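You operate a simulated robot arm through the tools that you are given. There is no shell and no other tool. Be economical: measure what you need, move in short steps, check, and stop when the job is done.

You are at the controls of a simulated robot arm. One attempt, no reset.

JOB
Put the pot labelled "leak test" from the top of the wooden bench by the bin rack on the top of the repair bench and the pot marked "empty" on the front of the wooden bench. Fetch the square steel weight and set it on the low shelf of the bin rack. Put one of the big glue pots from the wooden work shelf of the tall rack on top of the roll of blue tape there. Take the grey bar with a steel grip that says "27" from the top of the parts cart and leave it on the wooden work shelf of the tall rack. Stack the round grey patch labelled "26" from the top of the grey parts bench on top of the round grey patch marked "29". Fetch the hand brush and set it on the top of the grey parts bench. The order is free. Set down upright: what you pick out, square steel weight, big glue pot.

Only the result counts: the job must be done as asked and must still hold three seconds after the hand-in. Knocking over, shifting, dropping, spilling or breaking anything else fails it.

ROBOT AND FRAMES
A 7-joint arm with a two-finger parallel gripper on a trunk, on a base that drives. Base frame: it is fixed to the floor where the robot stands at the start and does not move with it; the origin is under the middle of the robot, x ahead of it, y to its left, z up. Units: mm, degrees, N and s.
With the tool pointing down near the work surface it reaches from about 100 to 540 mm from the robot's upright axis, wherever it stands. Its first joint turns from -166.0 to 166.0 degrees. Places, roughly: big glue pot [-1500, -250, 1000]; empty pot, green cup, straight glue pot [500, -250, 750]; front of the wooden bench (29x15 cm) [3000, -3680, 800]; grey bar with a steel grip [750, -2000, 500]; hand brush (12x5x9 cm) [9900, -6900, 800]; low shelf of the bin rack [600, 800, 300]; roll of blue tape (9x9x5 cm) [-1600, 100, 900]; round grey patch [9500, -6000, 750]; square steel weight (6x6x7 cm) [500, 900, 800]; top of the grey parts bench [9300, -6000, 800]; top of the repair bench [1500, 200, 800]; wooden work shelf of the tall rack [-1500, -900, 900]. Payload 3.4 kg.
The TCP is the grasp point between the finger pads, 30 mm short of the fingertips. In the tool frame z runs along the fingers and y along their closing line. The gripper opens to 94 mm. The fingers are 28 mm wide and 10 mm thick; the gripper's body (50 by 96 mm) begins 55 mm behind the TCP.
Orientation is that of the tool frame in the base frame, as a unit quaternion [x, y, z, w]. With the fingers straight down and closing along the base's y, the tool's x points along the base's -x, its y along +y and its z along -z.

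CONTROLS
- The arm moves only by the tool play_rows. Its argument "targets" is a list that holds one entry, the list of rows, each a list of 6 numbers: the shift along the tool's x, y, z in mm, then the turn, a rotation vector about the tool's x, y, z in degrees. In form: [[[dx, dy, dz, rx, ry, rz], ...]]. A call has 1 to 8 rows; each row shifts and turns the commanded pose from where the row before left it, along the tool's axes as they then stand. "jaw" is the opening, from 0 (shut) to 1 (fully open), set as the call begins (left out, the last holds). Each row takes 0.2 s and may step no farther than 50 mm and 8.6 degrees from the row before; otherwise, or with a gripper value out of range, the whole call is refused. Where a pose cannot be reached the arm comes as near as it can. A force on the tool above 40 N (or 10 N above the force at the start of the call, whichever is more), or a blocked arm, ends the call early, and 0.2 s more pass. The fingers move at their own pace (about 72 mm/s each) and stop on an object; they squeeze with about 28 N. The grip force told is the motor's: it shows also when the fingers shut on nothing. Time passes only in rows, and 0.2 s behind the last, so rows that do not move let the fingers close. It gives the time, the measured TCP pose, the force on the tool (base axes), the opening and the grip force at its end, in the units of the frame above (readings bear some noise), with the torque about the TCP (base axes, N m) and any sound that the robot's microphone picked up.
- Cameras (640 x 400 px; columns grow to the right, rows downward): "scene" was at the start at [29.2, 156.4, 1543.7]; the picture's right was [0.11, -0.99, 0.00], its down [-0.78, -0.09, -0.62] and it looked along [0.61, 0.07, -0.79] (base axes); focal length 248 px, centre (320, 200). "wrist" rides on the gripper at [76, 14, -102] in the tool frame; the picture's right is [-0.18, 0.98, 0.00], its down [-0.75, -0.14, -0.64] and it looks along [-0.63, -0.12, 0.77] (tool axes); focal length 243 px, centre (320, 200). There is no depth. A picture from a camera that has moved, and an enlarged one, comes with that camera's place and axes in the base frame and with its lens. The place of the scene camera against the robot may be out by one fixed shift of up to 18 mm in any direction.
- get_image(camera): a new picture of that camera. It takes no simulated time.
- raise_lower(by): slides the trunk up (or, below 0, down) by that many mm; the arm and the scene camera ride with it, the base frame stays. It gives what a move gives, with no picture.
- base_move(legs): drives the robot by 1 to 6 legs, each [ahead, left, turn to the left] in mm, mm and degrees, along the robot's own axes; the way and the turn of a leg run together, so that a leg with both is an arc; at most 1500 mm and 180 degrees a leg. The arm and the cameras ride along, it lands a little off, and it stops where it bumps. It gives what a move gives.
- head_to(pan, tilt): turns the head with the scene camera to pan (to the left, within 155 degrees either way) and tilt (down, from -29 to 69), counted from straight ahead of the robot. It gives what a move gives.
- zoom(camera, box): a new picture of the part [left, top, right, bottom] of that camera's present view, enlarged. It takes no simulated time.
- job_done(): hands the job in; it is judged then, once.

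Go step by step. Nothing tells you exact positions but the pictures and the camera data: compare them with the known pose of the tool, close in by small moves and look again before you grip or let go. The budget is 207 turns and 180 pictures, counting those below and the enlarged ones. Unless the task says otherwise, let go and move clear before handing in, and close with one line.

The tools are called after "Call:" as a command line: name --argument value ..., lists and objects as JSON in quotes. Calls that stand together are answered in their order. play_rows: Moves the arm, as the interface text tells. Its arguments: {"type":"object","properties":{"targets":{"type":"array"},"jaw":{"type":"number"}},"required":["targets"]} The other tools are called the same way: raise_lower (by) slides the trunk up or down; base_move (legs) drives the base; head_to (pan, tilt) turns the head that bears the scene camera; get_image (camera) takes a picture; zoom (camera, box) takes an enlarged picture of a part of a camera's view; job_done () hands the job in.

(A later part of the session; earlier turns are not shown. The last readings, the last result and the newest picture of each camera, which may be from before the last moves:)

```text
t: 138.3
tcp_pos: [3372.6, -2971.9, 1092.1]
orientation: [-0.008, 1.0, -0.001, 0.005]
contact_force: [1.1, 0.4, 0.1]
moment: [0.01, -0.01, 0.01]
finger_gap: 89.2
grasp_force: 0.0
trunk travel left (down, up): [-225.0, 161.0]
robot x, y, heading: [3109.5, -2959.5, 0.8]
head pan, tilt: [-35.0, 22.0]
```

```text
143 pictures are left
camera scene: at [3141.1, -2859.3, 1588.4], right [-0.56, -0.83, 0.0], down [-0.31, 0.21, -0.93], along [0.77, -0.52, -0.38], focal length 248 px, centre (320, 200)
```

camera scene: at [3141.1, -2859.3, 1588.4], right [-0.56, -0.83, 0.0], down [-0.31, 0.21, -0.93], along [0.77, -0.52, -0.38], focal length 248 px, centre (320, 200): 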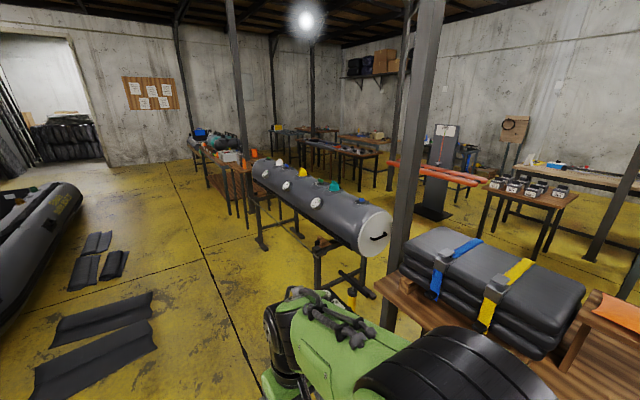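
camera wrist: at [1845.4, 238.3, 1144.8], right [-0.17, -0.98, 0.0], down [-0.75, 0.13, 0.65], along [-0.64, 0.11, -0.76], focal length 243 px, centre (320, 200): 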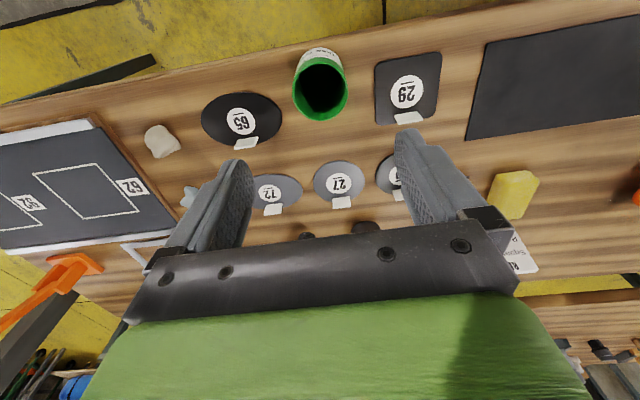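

Call:
base_move --legs '[[1490, -20, -0.8], [1490, 0, 0], [600, 0, 0]]'

Call:
head_to --pan -35 --tilt 22

Call:
get_image --camera "scene"

```text
t: 155.8
tcp_pos: [6983.6, -2985.6, 1092.2]
orientation: [0.003, 1.0, -0.001, 0.005]
contact_force: [0.6, -0.3, 0.7]
moment: [0.01, 0.02, -0.01]
finger_gap: 89.4
grasp_force: 0.1
trunk travel left (down, up): [-225.0, 161.0]
robot x, y, heading: [6721.4, -2963.3, -0.4]
head pan, tilt: [-35.0, 22.0]
```

```text
t: 156.4
tcp_pos: [6983.4, -2985.4, 1091.5]
orientation: [0.003, 1.0, -0.001, 0.005]
contact_force: [0.0, 0.4, 0.7]
moment: [0.0, -0.02, 0.01]
finger_gap: 89.2
grasp_force: 0.1
trunk travel left (down, up): [-225.0, 161.0]
robot x, y, heading: [6720.8, -2962.9, -0.2]
head pan, tilt: [-35.0, 22.0]
```

```text
142 pictures are left
camera scene: at [6752.6, -2867.9, 1588.4], right [-0.58, -0.82, 0.0], down [-0.31, 0.22, -0.93], along [0.76, -0.54, -0.37], focal length 248 px, centre (320, 200)
```

scene: 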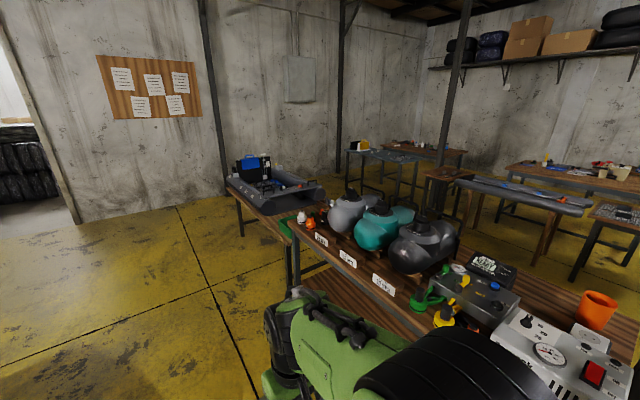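

The grey parts bench lies beyond to the right. I drive round the east side.

Call:
base_move --legs '[[1500, 0, 0], [1500, 0, 0], [150, 0, 0], [0, 0, -90]]'

Call:
head_to --pan 0 --tilt 25

Call:
get_image --camera "scene"

```text
t: 175.7
tcp_pos: [9850.4, -3257.0, 1090.6]
orientation: [0.71, 0.704, -0.004, 0.003]
contact_force: [0.8, 0.0, -0.2]
moment: [-0.01, 0.0, -0.03]
finger_gap: 89.4
grasp_force: 0.1
trunk travel left (down, up): [-225.0, 161.0]
robot x, y, heading: [9875.0, -2996.0, -90.3]
head pan, tilt: [-35.0, 22.0]
```

```text
t: 176.7
tcp_pos: [9850.8, -3255.1, 1092.5]
orientation: [0.71, 0.704, -0.005, 0.003]
contact_force: [0.7, 0.9, -0.3]
moment: [-0.03, -0.01, -0.02]
finger_gap: 89.4
grasp_force: 0.0
trunk travel left (down, up): [-225.0, 161.0]
robot x, y, heading: [9874.9, -2996.8, -90.5]
head pan, tilt: [0.0, 25.0]
```

```text
141 pictures are left
camera scene: at [10040.2, -3032.8, 1583.5], right [-1.0, 0.01, 0.0], down [0.0, 0.42, -0.91], along [-0.01, -0.91, -0.42], focal length 248 px, centre (320, 200)
```

scene: 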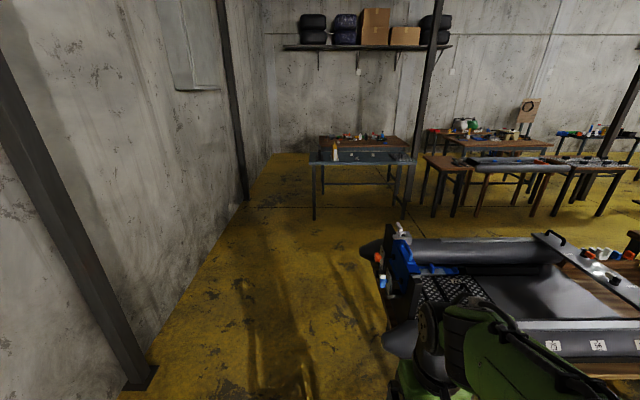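

Grey bench near edge is at about y=-5630, x 9015…10150. I drive there with clearance.

Call:
base_move --legs '[[0, 330, 0], [1500, 0, 0], [500, 0, 0], [0, -600, 0]]'

Call:
head_to --pan 0 --tilt 40

Call:
get_image --camera "scene"

```text
t: 191.3
tcp_pos: [9585.9, -5237.0, 1092.2]
orientation: [0.704, 0.711, -0.004, 0.003]
contact_force: [0.1, 0.0, -0.1]
moment: [0.0, 0.01, 0.0]
finger_gap: 89.3
grasp_force: 0.0
trunk travel left (down, up): [-225.0, 161.0]
robot x, y, heading: [9607.2, -4969.2, -89.5]
head pan, tilt: [0.0, 25.0]
```

```text
t: 192.1
tcp_pos: [9585.5, -5237.0, 1093.1]
orientation: [0.703, 0.711, -0.004, 0.003]
contact_force: [-0.2, 0.0, -0.1]
moment: [0.01, -0.02, 0.05]
finger_gap: 89.3
grasp_force: 0.0
trunk travel left (down, up): [-225.0, 161.0]
robot x, y, heading: [9602.1, -4975.2, -89.3]
head pan, tilt: [0.0, 40.0]
```

```text
140 pictures are left
camera scene: at [9771.5, -5003.1, 1560.3], right [-1.0, -0.01, 0.0], down [-0.01, 0.64, -0.77], along [0.01, -0.77, -0.64], focal length 248 px, centre (320, 200)
```

scene: 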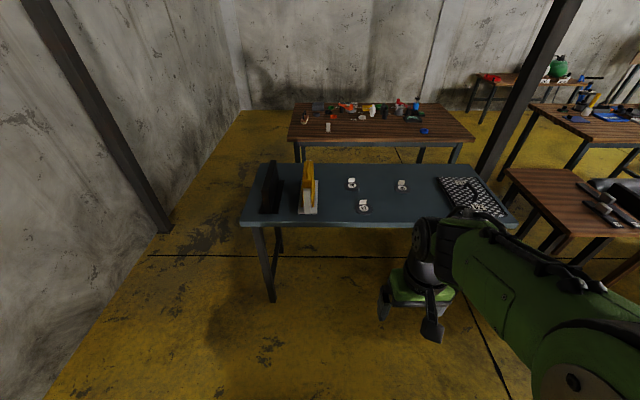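

Call:
zoom --camera "scene" --box '[320, 150, 480, 250]'

Call:
zoom --camera "scene" --box '[280, 80, 480, 205]'

```text
4.00 times, centred on (400, 200) of scene
camera zoom: at [9771.5, -5003.1, 1560.3], right [-1.0, -0.01, 0.0], down [-0.01, 0.64, -0.77], along [0.01, -0.77, -0.64], focal length 994 px, centre (0, 200)
```

zoom: 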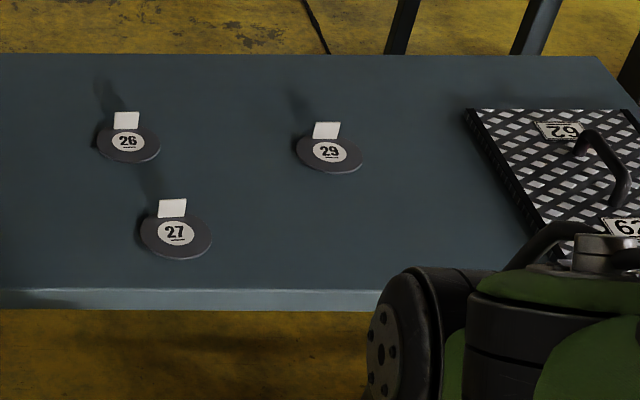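

```text
3.20 times, centred on (380, 142) of scene
camera zoom: at [9771.5, -5003.1, 1560.3], right [-1.0, -0.01, 0.0], down [-0.01, 0.64, -0.77], along [0.01, -0.77, -0.64], focal length 795 px, centre (128, 384)
```

zoom: 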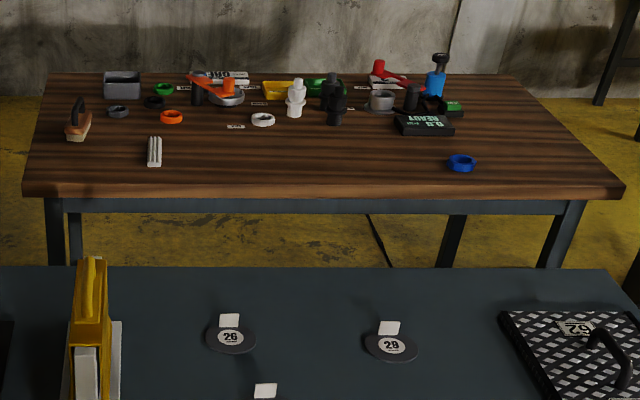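

The patches: 26 near (9620,-6035), 29 near (9366,-6016), 27 near (9581,-5862); each has a white tab. I drive up to the bench.

Call:
base_move --legs '[[300, -109, 0]]'

Call:
base_move --legs '[[220, 0, 0]]'

Call:
get_image --camera "wrist"

Call:
head_to --pan 0 --tilt 55

Call:
get_image --camera "scene"

```text
t: 194.2
tcp_pos: [9481.0, -5538.6, 1091.2]
orientation: [0.704, 0.711, -0.004, 0.003]
contact_force: [1.1, -0.1, 0.3]
moment: [0.01, -0.03, 0.01]
finger_gap: 89.4
grasp_force: 0.0
trunk travel left (down, up): [-225.0, 161.0]
robot x, y, heading: [9500.7, -5276.6, -89.4]
head pan, tilt: [0.0, 40.0]
```

```text
t: 195.9
tcp_pos: [9483.7, -5758.6, 1091.8]
orientation: [0.703, 0.711, -0.004, 0.002]
contact_force: [-0.8, -1.0, 0.2]
moment: [0.04, 0.0, 0.01]
finger_gap: 89.2
grasp_force: 0.0
trunk travel left (down, up): [-225.0, 161.0]
robot x, y, heading: [9505.8, -5497.7, -89.3]
head pan, tilt: [0.0, 40.0]
```

```text
137 pictures are left
camera wrist: at [9498.4, -5681.9, 1194.0], right [0.99, -0.17, 0.0], down [-0.13, -0.75, 0.65], along [-0.11, -0.64, -0.76], focal length 243 px, centre (320, 200)
```

wrist: 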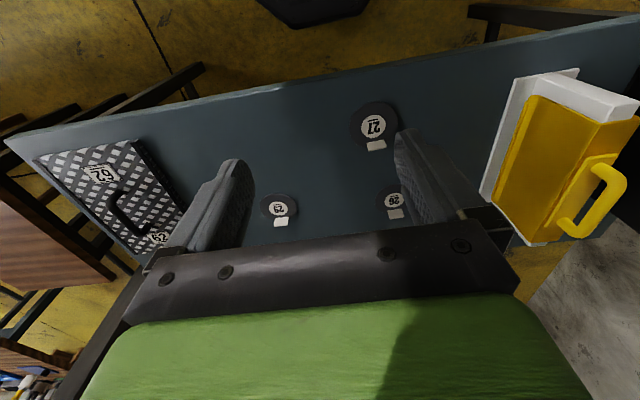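

```text
t: 196.7
tcp_pos: [9484.1, -5758.2, 1091.3]
orientation: [0.703, 0.711, -0.004, 0.003]
contact_force: [-0.9, 0.7, 0.0]
moment: [0.0, 0.02, 0.03]
finger_gap: 89.2
grasp_force: 0.0
trunk travel left (down, up): [-225.0, 161.0]
robot x, y, heading: [9500.4, -5500.1, -89.1]
head pan, tilt: [0.0, 55.0]
```

```text
136 pictures are left
camera scene: at [9668.1, -5511.4, 1539.6], right [-1.0, -0.01, 0.0], down [-0.01, 0.82, -0.57], along [0.01, -0.57, -0.82], focal length 248 px, centre (320, 200)
```

scene: 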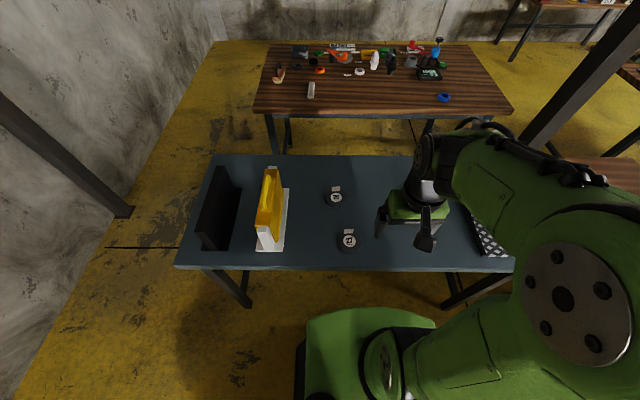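

Call:
play_rows --targets '[[[-40, 19, 0, 0, 0, 0], [-40, 19, 0, 0, 0, 0], [-40, 19, 0, 0, 0, 0], [-40, 19, 0, 0, 0, 0], [-40, 19, 20, 0, 0, 0], [-25, 19, 40, 0, 0, 0], [0, 0, 40, 0, 0, 0], [0, 0, 0, 0, 0, 0]]]'

Call:
get_image --camera "wrist"

```text
refused: row 6 steps farther than a row can; nothing moved
```

```text
135 pictures are left
camera wrist: at [9498.4, -5680.6, 1194.2], right [0.99, -0.17, 0.0], down [-0.13, -0.75, 0.65], along [-0.11, -0.64, -0.76], focal length 243 px, centre (320, 200)
```

wrist: 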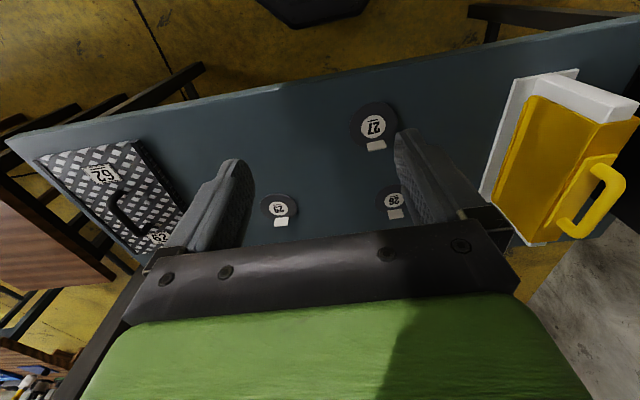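

Call:
play_rows --targets '[[[-42, 19, 0, 0, 0, 0], [-42, 19, 0, 0, 0, 0], [-42, 19, 0, 0, 0, 0], [-42, 19, 0, 0, 0, 0], [-42, 19, 0, 0, 0, 0], [-15, 19, 40, 0, 0, 0], [0, 0, 49, 0, 0, 0], [0, 0, 0, 0, 0, 0]]]'

Call:
get_image --camera "wrist"

```text
t: 198.4
tcp_pos: [9600.8, -5981.9, 1004.4]
orientation: [0.703, 0.711, -0.004, 0.003]
contact_force: [0.5, -0.3, 0.0]
moment: [0.0, -0.02, 0.02]
finger_gap: 89.2
grasp_force: 0.1
trunk travel left (down, up): [-225.0, 161.0]
robot x, y, heading: [9502.7, -5494.3, -89.2]
head pan, tilt: [0.0, 55.0]
```

```text
134 pictures are left
camera wrist: at [9616.4, -5903.7, 1106.9], right [0.99, -0.17, 0.0], down [-0.13, -0.75, 0.65], along [-0.11, -0.64, -0.76], focal length 243 px, centre (320, 200)
```

wrist: 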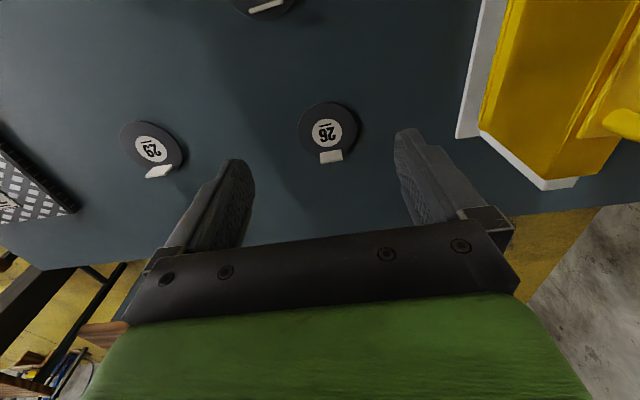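

Patch 26 is at about (9602,-6042); its tab sits on the far side. I come closer for a look.

Call:
play_rows --targets '[[[-30, 0, 35, 0, 0, 0], [-30, 0, 35, 0, 0, 0], [0, 0, 20, 0, 0, 0], [0, 0, 0, 0, 0, 0]]]'

Call:
zoom --camera "wrist" --box '[220, 60, 420, 185]'

Call:
get_image --camera "scene"

```text
t: 199.4
tcp_pos: [9600.4, -6043.0, 915.3]
orientation: [0.703, 0.711, -0.005, 0.003]
contact_force: [0.3, 0.5, 0.7]
moment: [-0.01, 0.01, 0.01]
finger_gap: 89.5
grasp_force: 0.1
trunk travel left (down, up): [-225.0, 161.0]
robot x, y, heading: [9501.8, -5497.6, -89.1]
head pan, tilt: [0.0, 55.0]
```

```text
3.20 times, centred on (320, 122) of wrist
camera zoom: at [9615.1, -5965.7, 1017.3], right [0.99, -0.17, 0.0], down [-0.13, -0.75, 0.65], along [-0.11, -0.64, -0.76], focal length 776 px, centre (320, 448)
```

zoom: 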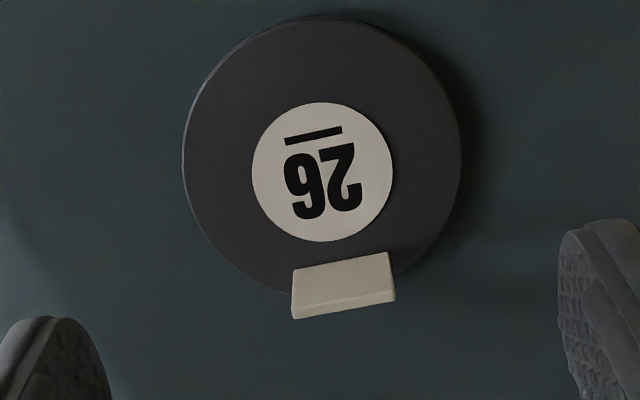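

```text
132 pictures are left
camera scene: at [9668.1, -5511.7, 1539.5], right [-1.0, -0.01, 0.0], down [-0.01, 0.82, -0.57], along [0.01, -0.57, -0.82], focal length 248 px, centre (320, 200)
```

scene: 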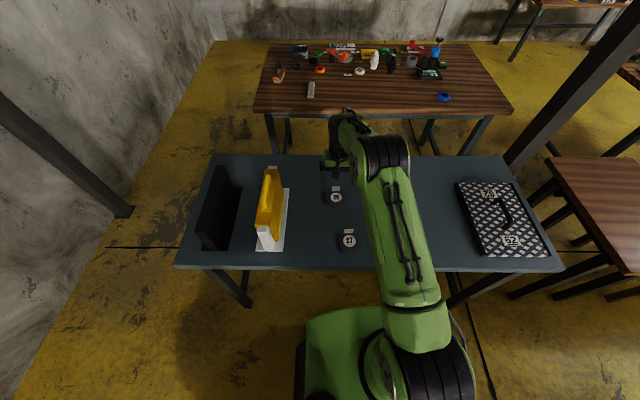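

The tab is ~29 mm wide, 22 mm tall, at about (9603,-6074). I drive 50 mm closer and turn the gripper 90° to close along y.

Call:
base_move --legs '[[50, 0, 0]]'

Call:
play_rows --targets '[[[0, 0, 0, 0, 0, -8.5], [0, 0, 0, 0, 0, -8.5], [0, 0, 0, 0, 0, -8.5], [0, 0, 0, 0, 0, -8.5], [0, 0, 0, 0, 0, -8.5], [0, 0, 0, 0, 0, -8.5], [0, 0, 0, 0, 0, -8.5], [0, 0, 0, 0, 0, -8.5]]]'

Call:
play_rows --targets '[[[0, 0, 0, 0, 0, -8.5], [0, 0, 0, 0, 0, -8.5], [0, 0, 0, 0, 0, -4], [0, 0, 0, 0, 0, 0]]]' --jaw 0.5

Call:
get_image --camera "wrist"

```text
t: 200.4
tcp_pos: [9600.8, -6094.4, 913.4]
orientation: [0.703, 0.711, -0.004, 0.002]
contact_force: [0.9, -0.8, -0.4]
moment: [0.04, -0.01, -0.01]
finger_gap: 89.4
grasp_force: 0.0
trunk travel left (down, up): [-225.0, 161.0]
robot x, y, heading: [9497.6, -5546.9, -89.4]
head pan, tilt: [0.0, 55.0]
```

```text
t: 202.2
tcp_pos: [9602.4, -6092.3, 915.0]
orientation: [0.183, 0.983, -0.006, 0.001]
contact_force: [0.9, 0.4, -0.2]
moment: [0.03, -0.01, 0.01]
finger_gap: 89.1
grasp_force: 0.0
trunk travel left (down, up): [-225.0, 161.0]
robot x, y, heading: [9497.5, -5548.8, -89.2]
head pan, tilt: [0.0, 55.0]
```

```text
t: 203.2
tcp_pos: [9600.0, -6093.0, 914.6]
orientation: [0.0, 1.0, -0.006, -0.001]
contact_force: [-0.5, -0.6, -0.3]
moment: [0.0, -0.01, 0.02]
finger_gap: 46.9
grasp_force: 0.2
trunk travel left (down, up): [-225.0, 161.0]
robot x, y, heading: [9505.4, -5545.5, -89.3]
head pan, tilt: [0.0, 55.0]
```

```text
131 pictures are left
camera wrist: at [9526.4, -6077.0, 1018.1], right [0.19, 0.98, -0.01], down [0.75, -0.14, 0.64], along [0.63, -0.13, -0.77], focal length 243 px, centre (320, 200)
```

wrist: 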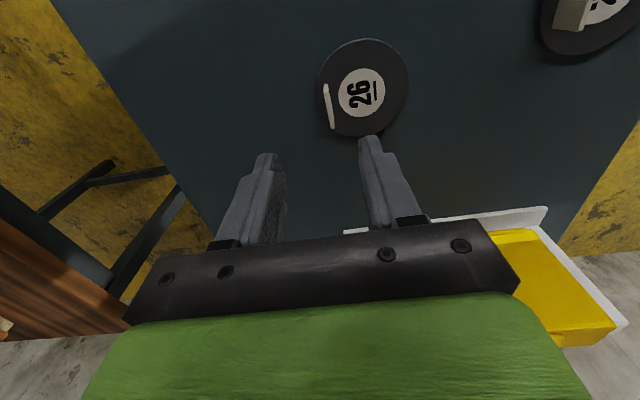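

The relative position looks ~15 mm off from expectation after the drive; I check with the scene camera.

Call:
zoom --camera "scene" --box '[160, 140, 480, 340]'

```text
2.00 times, centred on (320, 240) of scene
camera zoom: at [9668.7, -5561.3, 1539.5], right [-1.0, -0.01, 0.0], down [-0.01, 0.82, -0.57], along [0.01, -0.57, -0.82], focal length 497 px, centre (320, 120)
```

zoom: 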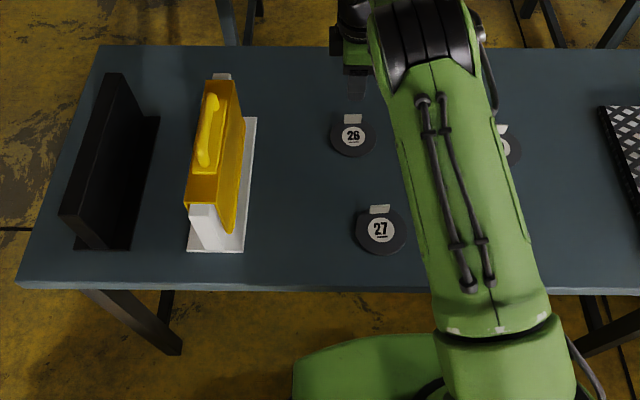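

The bench top is in fact near 760 mm, which resolves it: 26's centre ≈ (9601,-6054), tab ≈ (9604,-6088). I adjust and descend part way.

Call:
play_rows --targets '[[[-4, 5, 30, 0, 0, 0], [0, 0, 40, 0, 0, 0], [0, 0, 12, 0, 0, 0], [0, 0, 0, 0, 0, 0]]]'

Call:
get_image --camera "wrist"

```text
t: 204.2
tcp_pos: [9605.8, -6088.5, 832.7]
orientation: [0.002, 1.0, -0.005, -0.001]
contact_force: [0.6, -0.2, -0.3]
moment: [0.0, 0.02, -0.03]
finger_gap: 47.1
grasp_force: 0.1
trunk travel left (down, up): [-225.0, 161.0]
robot x, y, heading: [9506.2, -5545.8, -89.3]
head pan, tilt: [0.0, 55.0]
```

```text
129 pictures are left
camera wrist: at [9530.7, -6072.6, 935.9], right [0.19, 0.98, -0.01], down [0.75, -0.14, 0.64], along [0.63, -0.13, -0.77], focal length 243 px, centre (320, 200)
```

wrist: 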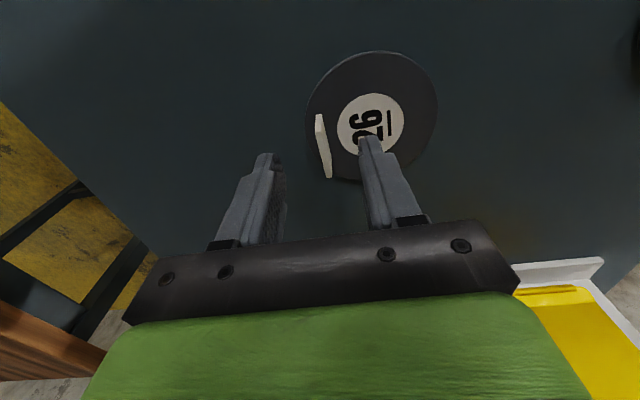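

Call:
play_rows --targets '[[[3, 2, 15, 0, 0, 0], [0, 0, 10, 0, 0, 0], [0, 0, 0, 0, 0, 0]]]'

Call:
get_image --camera "wrist"

```text
t: 205.0
tcp_pos: [9602.5, -6088.2, 814.0]
orientation: [0.002, 1.0, -0.01, 0.0]
contact_force: [-2.5, 6.4, 21.1]
moment: [0.79, 0.04, 0.08]
finger_gap: 50.2
grasp_force: 2.8
trunk travel left (down, up): [-225.0, 161.0]
robot x, y, heading: [9502.2, -5545.6, -89.1]
head pan, tilt: [0.0, 55.0]
stopped in row 3: the force on the tool passed its limit at 44 N (the readings are from after the stop); the commanded pose is now the measured one
```

```text
128 pictures are left
camera wrist: at [9527.6, -6071.3, 916.9], right [0.19, 0.98, -0.02], down [0.75, -0.13, 0.64], along [0.63, -0.14, -0.76], focal length 243 px, centre (320, 200)
```

wrist: 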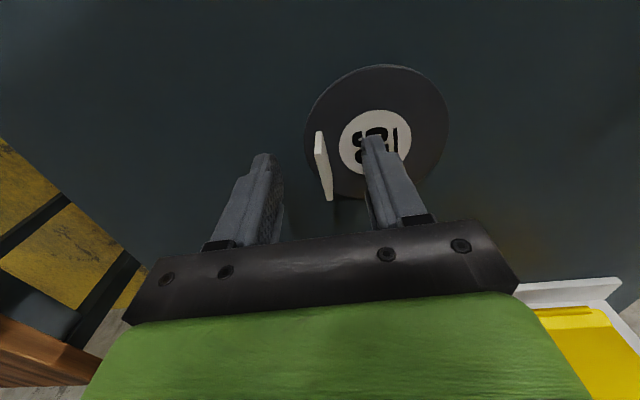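

The front fingertip rests on the disc at TCP z≈813. I back off 4 mm and close on the tab.

Call:
play_rows --targets '[[[0, 0, -4, 0, 0, 0], [0, 0, 0, 0, 0, 0]]]'

Call:
play_rows --targets '[[[0, 0, 0, 0, 0, 0], [0, 0, 0, 0, 0, 0], [0, 0, 0, 0, 0, 0]]]' --jaw 0

Call:
get_image --camera "wrist"

```text
t: 205.6
tcp_pos: [9603.5, -6089.0, 814.7]
orientation: [0.002, 1.0, -0.008, 0.0]
contact_force: [-0.6, 1.4, 2.2]
moment: [0.08, 0.02, 0.0]
finger_gap: 47.5
grasp_force: 0.4
trunk travel left (down, up): [-225.0, 161.0]
robot x, y, heading: [9505.4, -5547.4, -89.5]
head pan, tilt: [0.0, 55.0]
```

```text
t: 206.4
tcp_pos: [9603.5, -6089.0, 814.0]
orientation: [0.002, 1.0, -0.009, 0.0]
contact_force: [1.0, 1.0, 4.9]
moment: [0.31, 0.0, -0.02]
finger_gap: 2.9
grasp_force: 28.0
trunk travel left (down, up): [-225.0, 161.0]
robot x, y, heading: [9503.1, -5542.3, -89.4]
head pan, tilt: [0.0, 55.0]
```

```text
127 pictures are left
camera wrist: at [9528.1, -6072.3, 918.5], right [0.19, 0.98, -0.02], down [0.75, -0.13, 0.64], along [0.63, -0.13, -0.76], focal length 243 px, centre (320, 200)
```

wrist: 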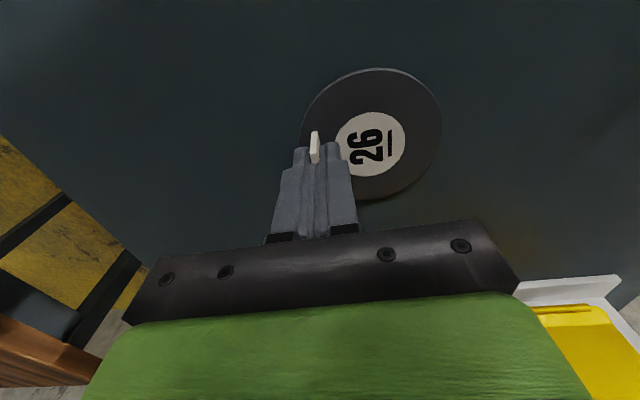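

Gripped. I lift it and check.

Call:
play_rows --targets '[[[0, 0, -20, 0, 0, 0], [0, 0, -40, 0, 0, 0], [0, 0, -40, 0, 0, 0], [0, 0, 0, 0, 0, 0]]]'

Call:
play_rows --targets '[[[0, 0, 0, 0, 0, 8.5], [0, 0, 0, 0, 0, 8.5], [0, 0, 0, 0, 0, 8.5], [0, 0, 0, 0, 0, 8.5], [0, 0, 0, 0, 0, 8.5], [0, 0, 0, 0, 0, 8.5], [0, 0, 0, 0, 0, 8.5], [0, 0, 0, 0, 0, 8.5]]]'

Call:
play_rows --targets '[[[0, 0, 0, 0, 0, 8.5], [0, 0, 0, 0, 0, 8.5], [0, 0, 0, 0, 0, 4], [0, 0, 0, 0, 0, 0]]]'

Call:
get_image --camera "wrist"

Call:
get_image --camera "scene"

```text
t: 207.4
tcp_pos: [9602.3, -6087.4, 916.1]
orientation: [0.002, 1.0, -0.008, 0.0]
contact_force: [-0.2, -0.4, -0.1]
moment: [0.0, 0.04, 0.01]
finger_gap: 2.8
grasp_force: 28.4
trunk travel left (down, up): [-225.0, 161.0]
robot x, y, heading: [9506.5, -5547.5, -89.2]
head pan, tilt: [0.0, 55.0]
```

```text
t: 209.2
tcp_pos: [9602.4, -6087.5, 914.5]
orientation: [0.562, 0.827, -0.007, 0.004]
contact_force: [0.3, 0.4, -0.7]
moment: [0.04, 0.02, -0.01]
finger_gap: 3.1
grasp_force: 27.7
trunk travel left (down, up): [-225.0, 161.0]
robot x, y, heading: [9503.5, -5548.9, -89.4]
head pan, tilt: [0.0, 55.0]
```

```text
t: 210.2
tcp_pos: [9604.4, -6086.2, 915.4]
orientation: [0.703, 0.711, -0.007, 0.007]
contact_force: [0.8, -0.5, -0.2]
moment: [-0.03, 0.0, 0.0]
finger_gap: 2.8
grasp_force: 28.2
trunk travel left (down, up): [-225.0, 161.0]
robot x, y, heading: [9507.3, -5547.3, -89.4]
head pan, tilt: [0.0, 55.0]
```

```text
126 pictures are left
camera wrist: at [9617.5, -6008.7, 1016.9], right [0.99, -0.17, 0.0], down [-0.13, -0.74, 0.66], along [-0.11, -0.65, -0.76], focal length 243 px, centre (320, 200)
```

wrist: 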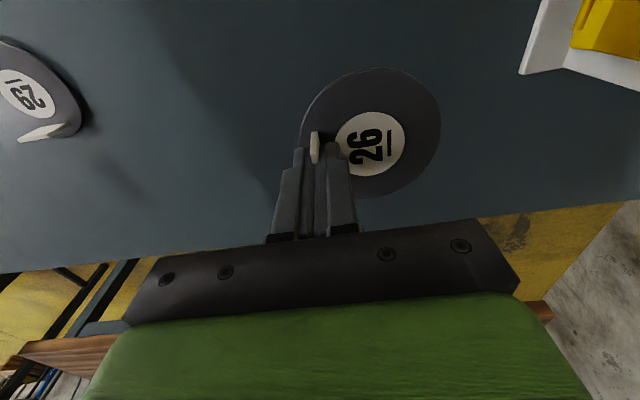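

```text
125 pictures are left
camera scene: at [9668.7, -5561.3, 1539.5], right [-1.0, -0.01, 0.0], down [-0.01, 0.82, -0.57], along [0.01, -0.57, -0.82], focal length 248 px, centre (320, 200)
```

scene: 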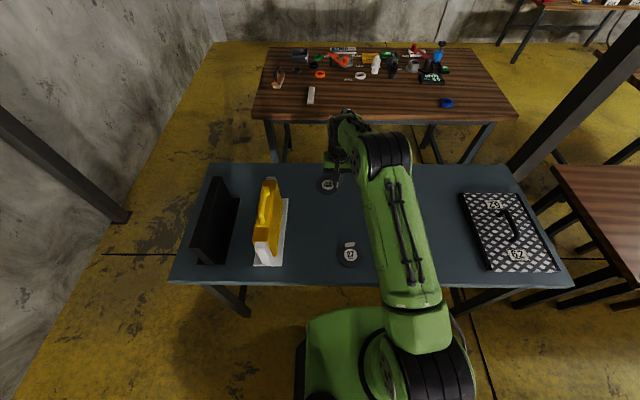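

Patch 26 is held securely. I level it and carry it over to above 29, offset forward so it clears 29's tab.

Call:
play_rows --targets '[[[0, 0, 0, 1.0, 1.1, 0], [9, -43, 0, 0, 0, 0], [9, -43, 0, 0, 0, 0], [9, -43, 0, 0, 0, 0], [9, -43, 0, 0, 0, 0], [9, -43, 0, 0, 0, 0], [9, -43, 0, 0, 0, 0], [0, 0, 0, 0, 0, 0]]]'

Call:
get_image --camera "wrist"

```text
t: 212.0
tcp_pos: [9343.7, -6035.5, 921.0]
orientation: [0.703, 0.712, -0.005, -0.006]
contact_force: [-0.7, 0.9, 0.6]
moment: [-0.02, 0.02, 0.0]
finger_gap: 3.0
grasp_force: 27.5
trunk travel left (down, up): [-225.0, 161.0]
robot x, y, heading: [9503.1, -5546.3, -89.3]
head pan, tilt: [0.0, 55.0]
```

```text
124 pictures are left
camera wrist: at [9360.2, -5959.0, 1023.3], right [0.99, -0.17, -0.02], down [-0.12, -0.76, 0.64], along [-0.12, -0.63, -0.77], focal length 243 px, centre (320, 200)
```

wrist: 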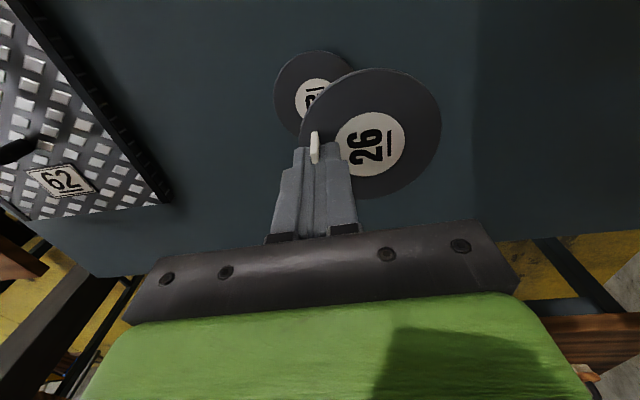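

Call:
play_rows --targets '[[[10, -42, 0, 0, 0, 0], [9, 0, 20, 0, 0, 0], [0, 0, 30, 0, 0, 0], [0, 0, 0, 0, 0, 0]]]'

Call:
get_image --camera "wrist"

Call:
zoom --camera "scene" --box '[320, 140, 480, 240]'

```text
t: 213.0
tcp_pos: [9300.7, -6017.6, 870.0]
orientation: [0.703, 0.711, -0.006, -0.007]
contact_force: [0.5, 1.3, 0.3]
moment: [0.01, -0.03, 0.0]
finger_gap: 2.8
grasp_force: 27.6
trunk travel left (down, up): [-225.0, 161.0]
robot x, y, heading: [9503.8, -5544.9, -89.4]
head pan, tilt: [0.0, 55.0]
```

```text
123 pictures are left
camera wrist: at [9317.7, -5941.1, 973.7], right [0.99, -0.17, -0.02], down [-0.12, -0.76, 0.64], along [-0.12, -0.63, -0.77], focal length 243 px, centre (320, 200)
```

wrist: 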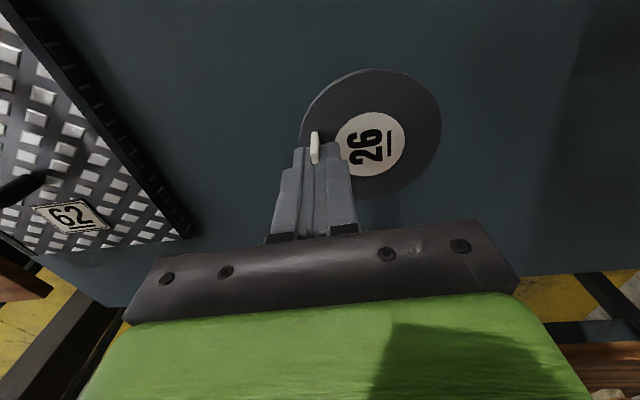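

```text
4.00 times, centred on (400, 190) of scene
camera zoom: at [9669.1, -5560.8, 1539.5], right [-1.0, -0.01, 0.0], down [-0.01, 0.82, -0.57], along [0.01, -0.57, -0.82], focal length 994 px, centre (0, 240)
```

zoom: 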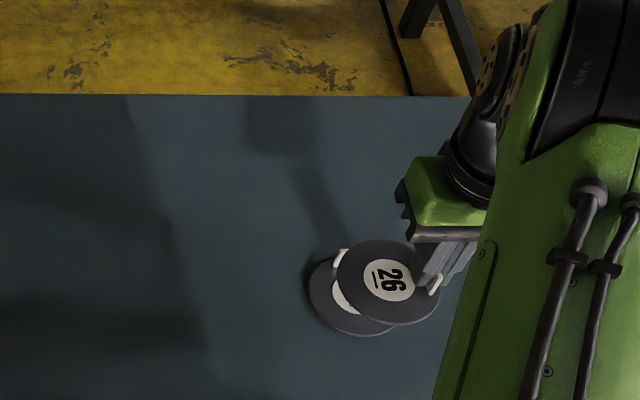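

Call:
play_rows --targets '[[[-4, 0, 15, 0, 0, 0], [0, 0, 0, 0, 0, 0]]]'

Call:
zoom --camera "scene" --box '[380, 180, 460, 230]'

```text
t: 213.6
tcp_pos: [9300.8, -6022.6, 854.5]
orientation: [0.703, 0.711, -0.006, -0.006]
contact_force: [-0.1, -0.2, 0.0]
moment: [-0.04, 0.02, 0.02]
finger_gap: 2.9
grasp_force: 28.5
trunk travel left (down, up): [-225.0, 161.0]
robot x, y, heading: [9506.2, -5546.6, -89.1]
head pan, tilt: [0.0, 55.0]
```

```text
8.00 times, centred on (420, 205) of scene
camera zoom: at [9668.6, -5560.9, 1539.5], right [-1.0, -0.01, 0.0], down [-0.01, 0.82, -0.57], along [0.01, -0.57, -0.82], focal length 1988 px, centre (-480, 160)
```

zoom: 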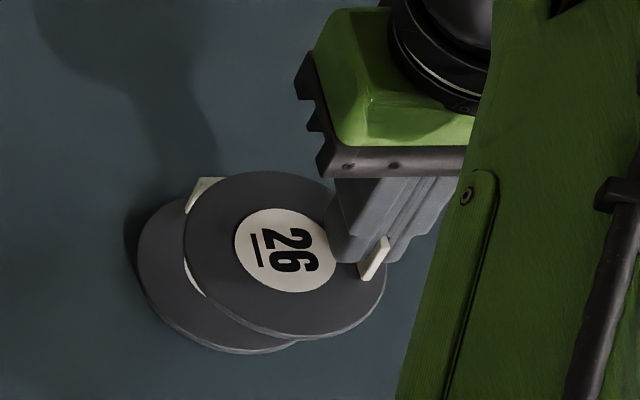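

Both cameras agree: 26's centre is (-7,+17) mm off 29's. I shift slightly and lower to just above contact.

Call:
play_rows --targets '[[[-4, 5, 0, 0, 0, 0], [0, 0, 15, 0, 0, 0], [0, 0, 10, 0, 0, 0], [0, 0, 0, 0, 0, 0]]]'

Call:
zoom --camera "scene" --box '[380, 180, 460, 230]'

```text
t: 214.4
tcp_pos: [9303.1, -6029.0, 841.0]
orientation: [0.702, 0.711, -0.018, -0.003]
contact_force: [1.7, 8.3, 29.3]
moment: [-0.81, -0.72, 0.33]
finger_gap: 4.4
grasp_force: 27.9
trunk travel left (down, up): [-225.0, 161.0]
robot x, y, heading: [9505.7, -5547.1, -89.6]
head pan, tilt: [0.0, 55.0]
stopped in row 4: the force on the tool passed its limit at 48 N (the readings are from after the stop); the commanded pose is now the measured one
```

```text
8.00 times, centred on (420, 205) of scene
camera zoom: at [9669.7, -5558.0, 1539.6], right [-1.0, -0.01, 0.0], down [-0.01, 0.82, -0.58], along [0.01, -0.58, -0.82], focal length 1988 px, centre (-480, 160)
```

zoom: 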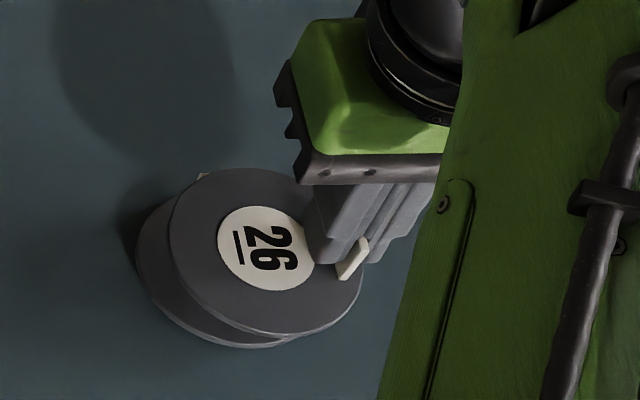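

It touched, likely 29's tab. I rise, restore the tilt, and look.

Call:
play_rows --targets '[[[0, 0, -15, 0, 0, 0], [0, 0, -20, -0.7, 1.2, 0], [0, 0, 0, 0, 0, 0]]]'

Call:
zoom --camera "scene" --box '[380, 180, 460, 230]'

Call:
get_image --camera "wrist"

```text
t: 215.2
tcp_pos: [9303.9, -6028.4, 872.8]
orientation: [0.703, 0.712, -0.001, -0.007]
contact_force: [0.1, -0.1, -1.0]
moment: [0.04, 0.0, 0.01]
finger_gap: 3.1
grasp_force: 28.1
trunk travel left (down, up): [-225.0, 161.0]
robot x, y, heading: [9503.2, -5549.2, -89.3]
head pan, tilt: [0.0, 55.0]
```

```text
8.00 times, centred on (420, 205) of scene
camera zoom: at [9668.5, -5561.5, 1539.5], right [-1.0, -0.01, 0.0], down [-0.01, 0.82, -0.57], along [0.01, -0.57, -0.82], focal length 1988 px, centre (-480, 160)
```

zoom: 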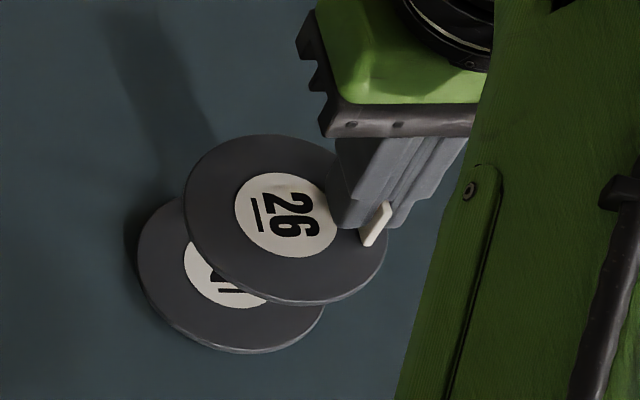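

```text
118 pictures are left
camera wrist: at [9320.3, -5953.0, 976.1], right [0.98, -0.17, -0.01], down [-0.12, -0.76, 0.64], along [-0.12, -0.63, -0.77], focal length 243 px, centre (320, 200)
```

wrist: 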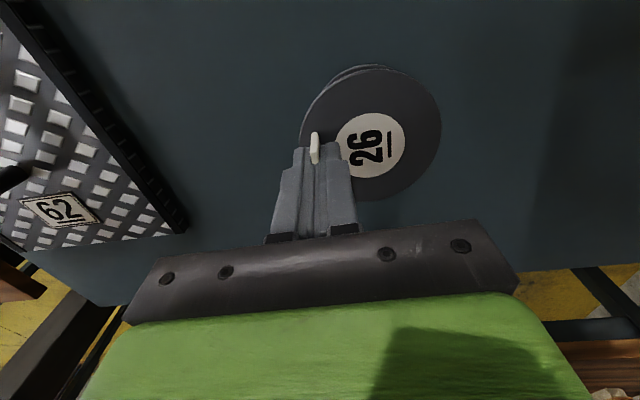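

29 hasn't moved. I shift 7 mm forward for tab clearance and lower again.

Call:
play_rows --targets '[[[7, 0, 0, 0, 0, 0], [0, 0, 15, 0, 0, 0], [0, 0, 15, 0, 0, 0], [0, 0, 6, 0, 0, 0], [0, 0, 0, 0, 0, 0]]]'

Call:
zoom --camera "scene" --box '[380, 180, 460, 230]'

```text
t: 216.4
tcp_pos: [9303.8, -6021.8, 836.3]
orientation: [0.703, 0.711, -0.001, -0.007]
contact_force: [-0.7, 0.4, -0.4]
moment: [-0.01, 0.04, 0.01]
finger_gap: 2.7
grasp_force: 28.2
trunk travel left (down, up): [-225.0, 161.0]
robot x, y, heading: [9504.7, -5545.3, -89.1]
head pan, tilt: [0.0, 55.0]
```

```text
8.00 times, centred on (420, 205) of scene
camera zoom: at [9668.6, -5561.1, 1539.5], right [-1.0, -0.01, 0.0], down [-0.01, 0.82, -0.57], along [0.01, -0.57, -0.82], focal length 1988 px, centre (-480, 160)
```

zoom: 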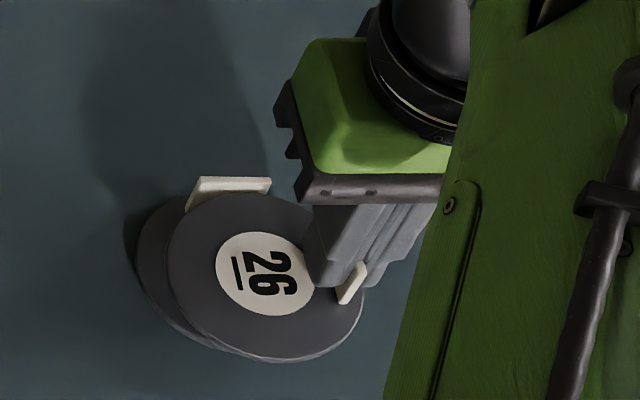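

Now it clears the tab. I lower in small steps.

Call:
play_rows --targets '[[[0, 0, 6, 0, 0, 0], [0, 0, 5, 0, 0, 0], [0, 0, 2, 0, 0, 0], [0, 0, 0, 0, 0, 0]]]'

Call:
play_rows --targets '[[[0, 0, 2, 0, 0, 0], [0, 0, 0, 0, 0, 0]]]'

Call:
zoom --camera "scene" --box '[380, 180, 460, 230]'

```text
t: 217.4
tcp_pos: [9304.0, -6021.6, 822.8]
orientation: [0.703, 0.711, -0.001, -0.007]
contact_force: [0.0, 1.0, 0.2]
moment: [0.0, -0.04, 0.02]
finger_gap: 2.7
grasp_force: 28.1
trunk travel left (down, up): [-225.0, 161.0]
robot x, y, heading: [9500.9, -5548.8, -89.2]
head pan, tilt: [0.0, 55.0]
```

```text
t: 218.0
tcp_pos: [9304.0, -6021.5, 821.4]
orientation: [0.703, 0.712, -0.001, -0.008]
contact_force: [-0.1, 0.2, -0.6]
moment: [0.0, -0.01, 0.01]
finger_gap: 2.9
grasp_force: 27.8
trunk travel left (down, up): [-225.0, 161.0]
robot x, y, heading: [9508.2, -5547.3, -89.3]
head pan, tilt: [0.0, 55.0]
```

```text
8.00 times, centred on (420, 205) of scene
camera zoom: at [9668.6, -5561.1, 1539.5], right [-1.0, -0.01, 0.0], down [-0.01, 0.82, -0.57], along [0.01, -0.57, -0.82], focal length 1988 px, centre (-480, 160)
```

zoom: 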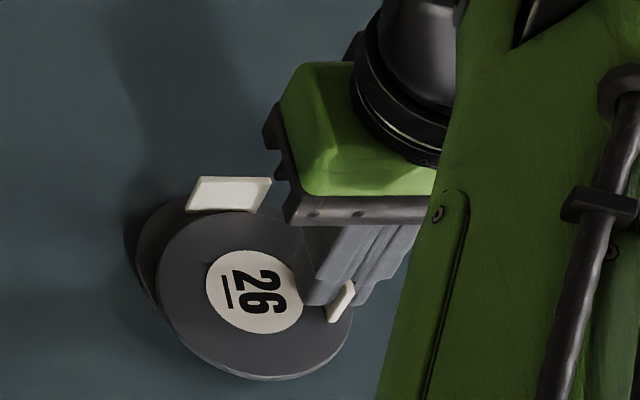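

Call:
play_rows --targets '[[[1, 6, 0, 0, 0, 0], [0, 0, 2, 0, 0, 0], [0, 0, 0, 0, 0, 0]]]'

Call:
play_rows --targets '[[[0, 0, 2, 0, 0, 0], [0, 0, 0, 0, 0, 0]]]'

Call:
zoom --camera "scene" --box '[380, 180, 460, 230]'

```text
t: 218.8
tcp_pos: [9310.9, -6020.2, 819.6]
orientation: [0.703, 0.711, -0.001, -0.007]
contact_force: [0.0, -0.1, 2.4]
moment: [0.03, -0.1, 0.02]
finger_gap: 2.8
grasp_force: 27.7
trunk travel left (down, up): [-225.0, 161.0]
robot x, y, heading: [9500.3, -5545.0, -89.1]
head pan, tilt: [0.0, 55.0]
```

```text
t: 219.4
tcp_pos: [9310.1, -6022.1, 818.8]
orientation: [0.703, 0.712, -0.003, -0.006]
contact_force: [-0.8, -0.5, 14.8]
moment: [0.28, -0.37, -0.01]
finger_gap: 2.9
grasp_force: 27.9
trunk travel left (down, up): [-225.0, 161.0]
robot x, y, heading: [9500.5, -5542.2, -89.4]
head pan, tilt: [0.0, 55.0]
```

```text
8.00 times, centred on (420, 205) of scene
camera zoom: at [9669.1, -5559.6, 1539.6], right [-1.0, -0.01, 0.0], down [-0.01, 0.82, -0.57], along [0.01, -0.57, -0.82], focal length 1988 px, centre (-480, 160)
```

zoom: 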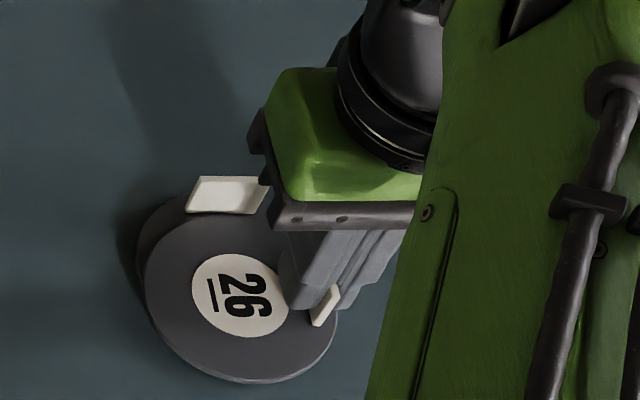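

Contact is made on 29. I release and rise.

Call:
play_rows --targets '[[[0, 0, -1, 0, 0, 0], [0, 0, 0, 0, 0, 0], [0, 0, 0, 0, 0, 0]]]' --jaw 0.3

Call:
play_rows --targets '[[[0, 0, -15, 0, 0, 0], [0, 0, -40, 0, 0, 0], [0, 0, -45, 0, 0, 0], [0, 0, -45, 0, 0, 0], [0, 0, -45, 0, 0, 0], [0, 0, 0, 0, 0, 0]]]'

Call:
zoom --camera "scene" --box '[380, 180, 460, 230]'

Call:
get_image --camera "wrist"

```text
t: 220.2
tcp_pos: [9309.4, -6020.7, 817.2]
orientation: [0.704, 0.711, -0.001, -0.008]
contact_force: [-0.3, 0.0, 0.9]
moment: [-0.02, -0.02, 0.02]
finger_gap: 28.1
grasp_force: 0.0
trunk travel left (down, up): [-225.0, 161.0]
robot x, y, heading: [9503.0, -5544.3, -89.1]
head pan, tilt: [0.0, 55.0]
```

```text
t: 221.6
tcp_pos: [9312.8, -6022.6, 1008.8]
orientation: [0.703, 0.711, -0.001, -0.007]
contact_force: [0.3, -0.2, 0.6]
moment: [-0.01, 0.02, 0.02]
finger_gap: 28.1
grasp_force: 0.0
trunk travel left (down, up): [-225.0, 161.0]
robot x, y, heading: [9502.0, -5549.2, -89.3]
head pan, tilt: [0.0, 55.0]
```

```text
8.00 times, centred on (420, 205) of scene
camera zoom: at [9668.4, -5561.6, 1539.5], right [-1.0, -0.01, 0.0], down [-0.01, 0.82, -0.57], along [0.01, -0.57, -0.82], focal length 1988 px, centre (-480, 160)
```

zoom: 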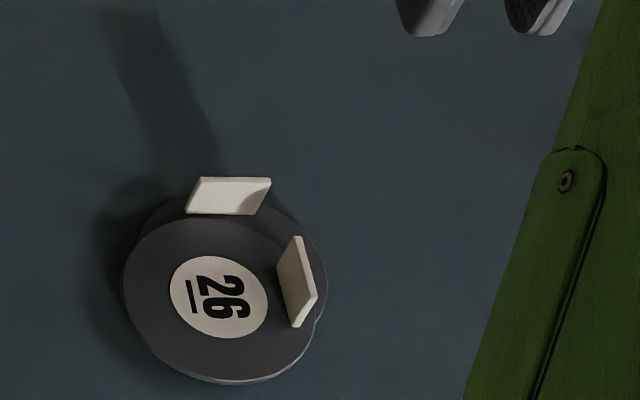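

```text
113 pictures are left
camera wrist: at [9328.6, -5946.9, 1112.6], right [0.98, -0.17, -0.01], down [-0.12, -0.76, 0.64], along [-0.12, -0.63, -0.77], focal length 243 px, centre (320, 200)
```

wrist: 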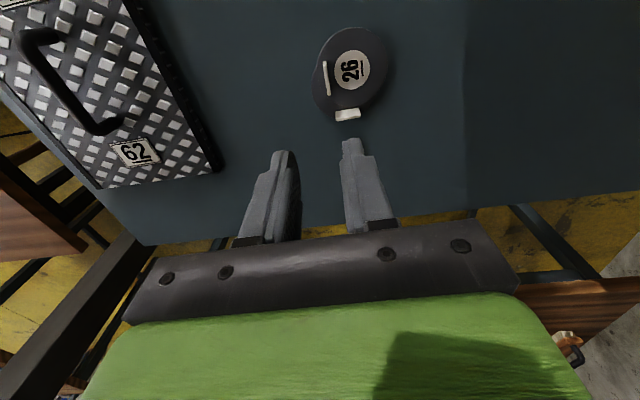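

26 rests on 29. Next the brush, at about (9917,-6853) on the wooden table behind; I approach from its east end.

Call:
play_rows --targets '[[[30, 30, -20, 0, 0, 0], [30, 30, -20, 0, 0, 0], [30, 30, -20, 0, 0, 0], [30, 30, -20, 0, 0, 0], [40, 25, 0, 0, 0, 0], [45, 10, 0, 0, 0, 0], [0, 0, 0, 0, 0, 0]]]' --jaw 1

Call:
base_move --legs '[[-350, 0, 0], [0, 980, 0], [1450, 0, 0], [150, 0, 0], [0, 0, -90]]'

Call:
head_to --pan 0 --tilt 45

Call:
get_image --camera "scene"

```text
t: 223.2
tcp_pos: [9465.4, -5817.5, 1087.8]
orientation: [0.702, 0.712, 0.0, -0.008]
contact_force: [0.2, -0.1, -0.8]
moment: [0.02, 0.0, -0.03]
finger_gap: 94.0
grasp_force: 0.1
trunk travel left (down, up): [-225.0, 161.0]
robot x, y, heading: [9503.5, -5542.9, -89.4]
head pan, tilt: [0.0, 55.0]
```

```text
t: 241.8
tcp_pos: [10242.3, -6748.0, 1086.5]
orientation: [1.0, 0.016, 0.005, -0.007]
contact_force: [0.3, -0.5, 0.1]
moment: [0.0, -0.03, 0.01]
finger_gap: 93.8
grasp_force: 0.1
trunk travel left (down, up): [-225.0, 161.0]
robot x, y, heading: [10512.1, -6779.4, -178.2]
head pan, tilt: [0.0, 55.0]
```

```text
t: 242.5
tcp_pos: [10241.5, -6747.0, 1088.1]
orientation: [1.0, 0.016, 0.005, -0.007]
contact_force: [0.4, -0.3, -0.2]
moment: [0.01, 0.02, 0.02]
finger_gap: 94.0
grasp_force: 0.0
trunk travel left (down, up): [-225.0, 161.0]
robot x, y, heading: [10510.8, -6782.0, -178.3]
head pan, tilt: [0.0, 45.0]
```

```text
112 pictures are left
camera scene: at [10511.1, -6936.3, 1552.9], right [-0.03, 1.0, 0.0], down [0.71, 0.02, -0.71], along [-0.71, -0.02, -0.71], focal length 248 px, centre (320, 200)
```

scene: 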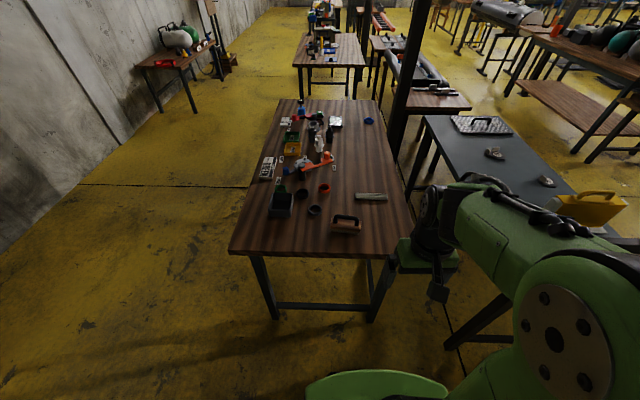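

Call:
zoom --camera "scene" --box '[300, 190, 400, 252]'

Call:
base_move --legs '[[200, 60, -1.7]]'

Call:
get_image --camera "wrist"

```text
6.40 times, centred on (350, 221) of scene
camera zoom: at [10511.1, -6936.3, 1552.9], right [-0.03, 1.0, 0.0], down [0.71, 0.02, -0.71], along [-0.71, -0.02, -0.71], focal length 1591 px, centre (128, 66)
```

zoom: 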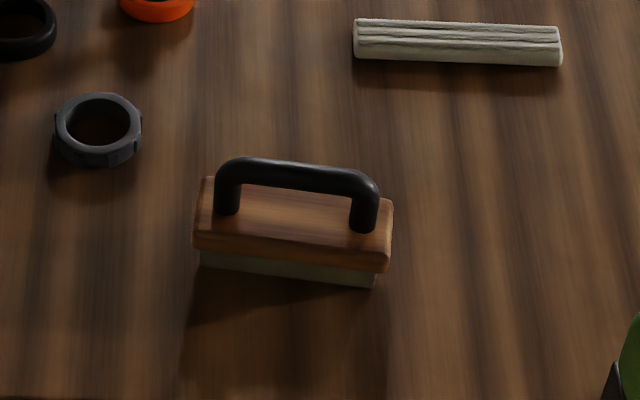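

```text
t: 244.1
tcp_pos: [10043.7, -6803.5, 1087.5]
orientation: [1.0, 0.001, 0.004, -0.006]
contact_force: [0.1, -0.5, 0.5]
moment: [0.03, -0.04, 0.0]
finger_gap: 93.9
grasp_force: 0.0
trunk travel left (down, up): [-225.0, 161.0]
robot x, y, heading: [10315.4, -6842.4, -179.9]
head pan, tilt: [0.0, 45.0]
```

```text
110 pictures are left
camera wrist: at [10120.4, -6819.3, 1191.7], right [-0.18, -0.98, -0.01], down [-0.76, 0.13, 0.64], along [-0.62, 0.13, -0.77], focal length 243 px, centre (320, 200)
```

wrist: 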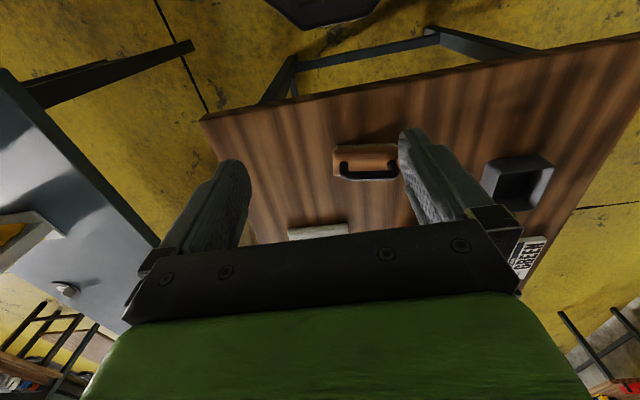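

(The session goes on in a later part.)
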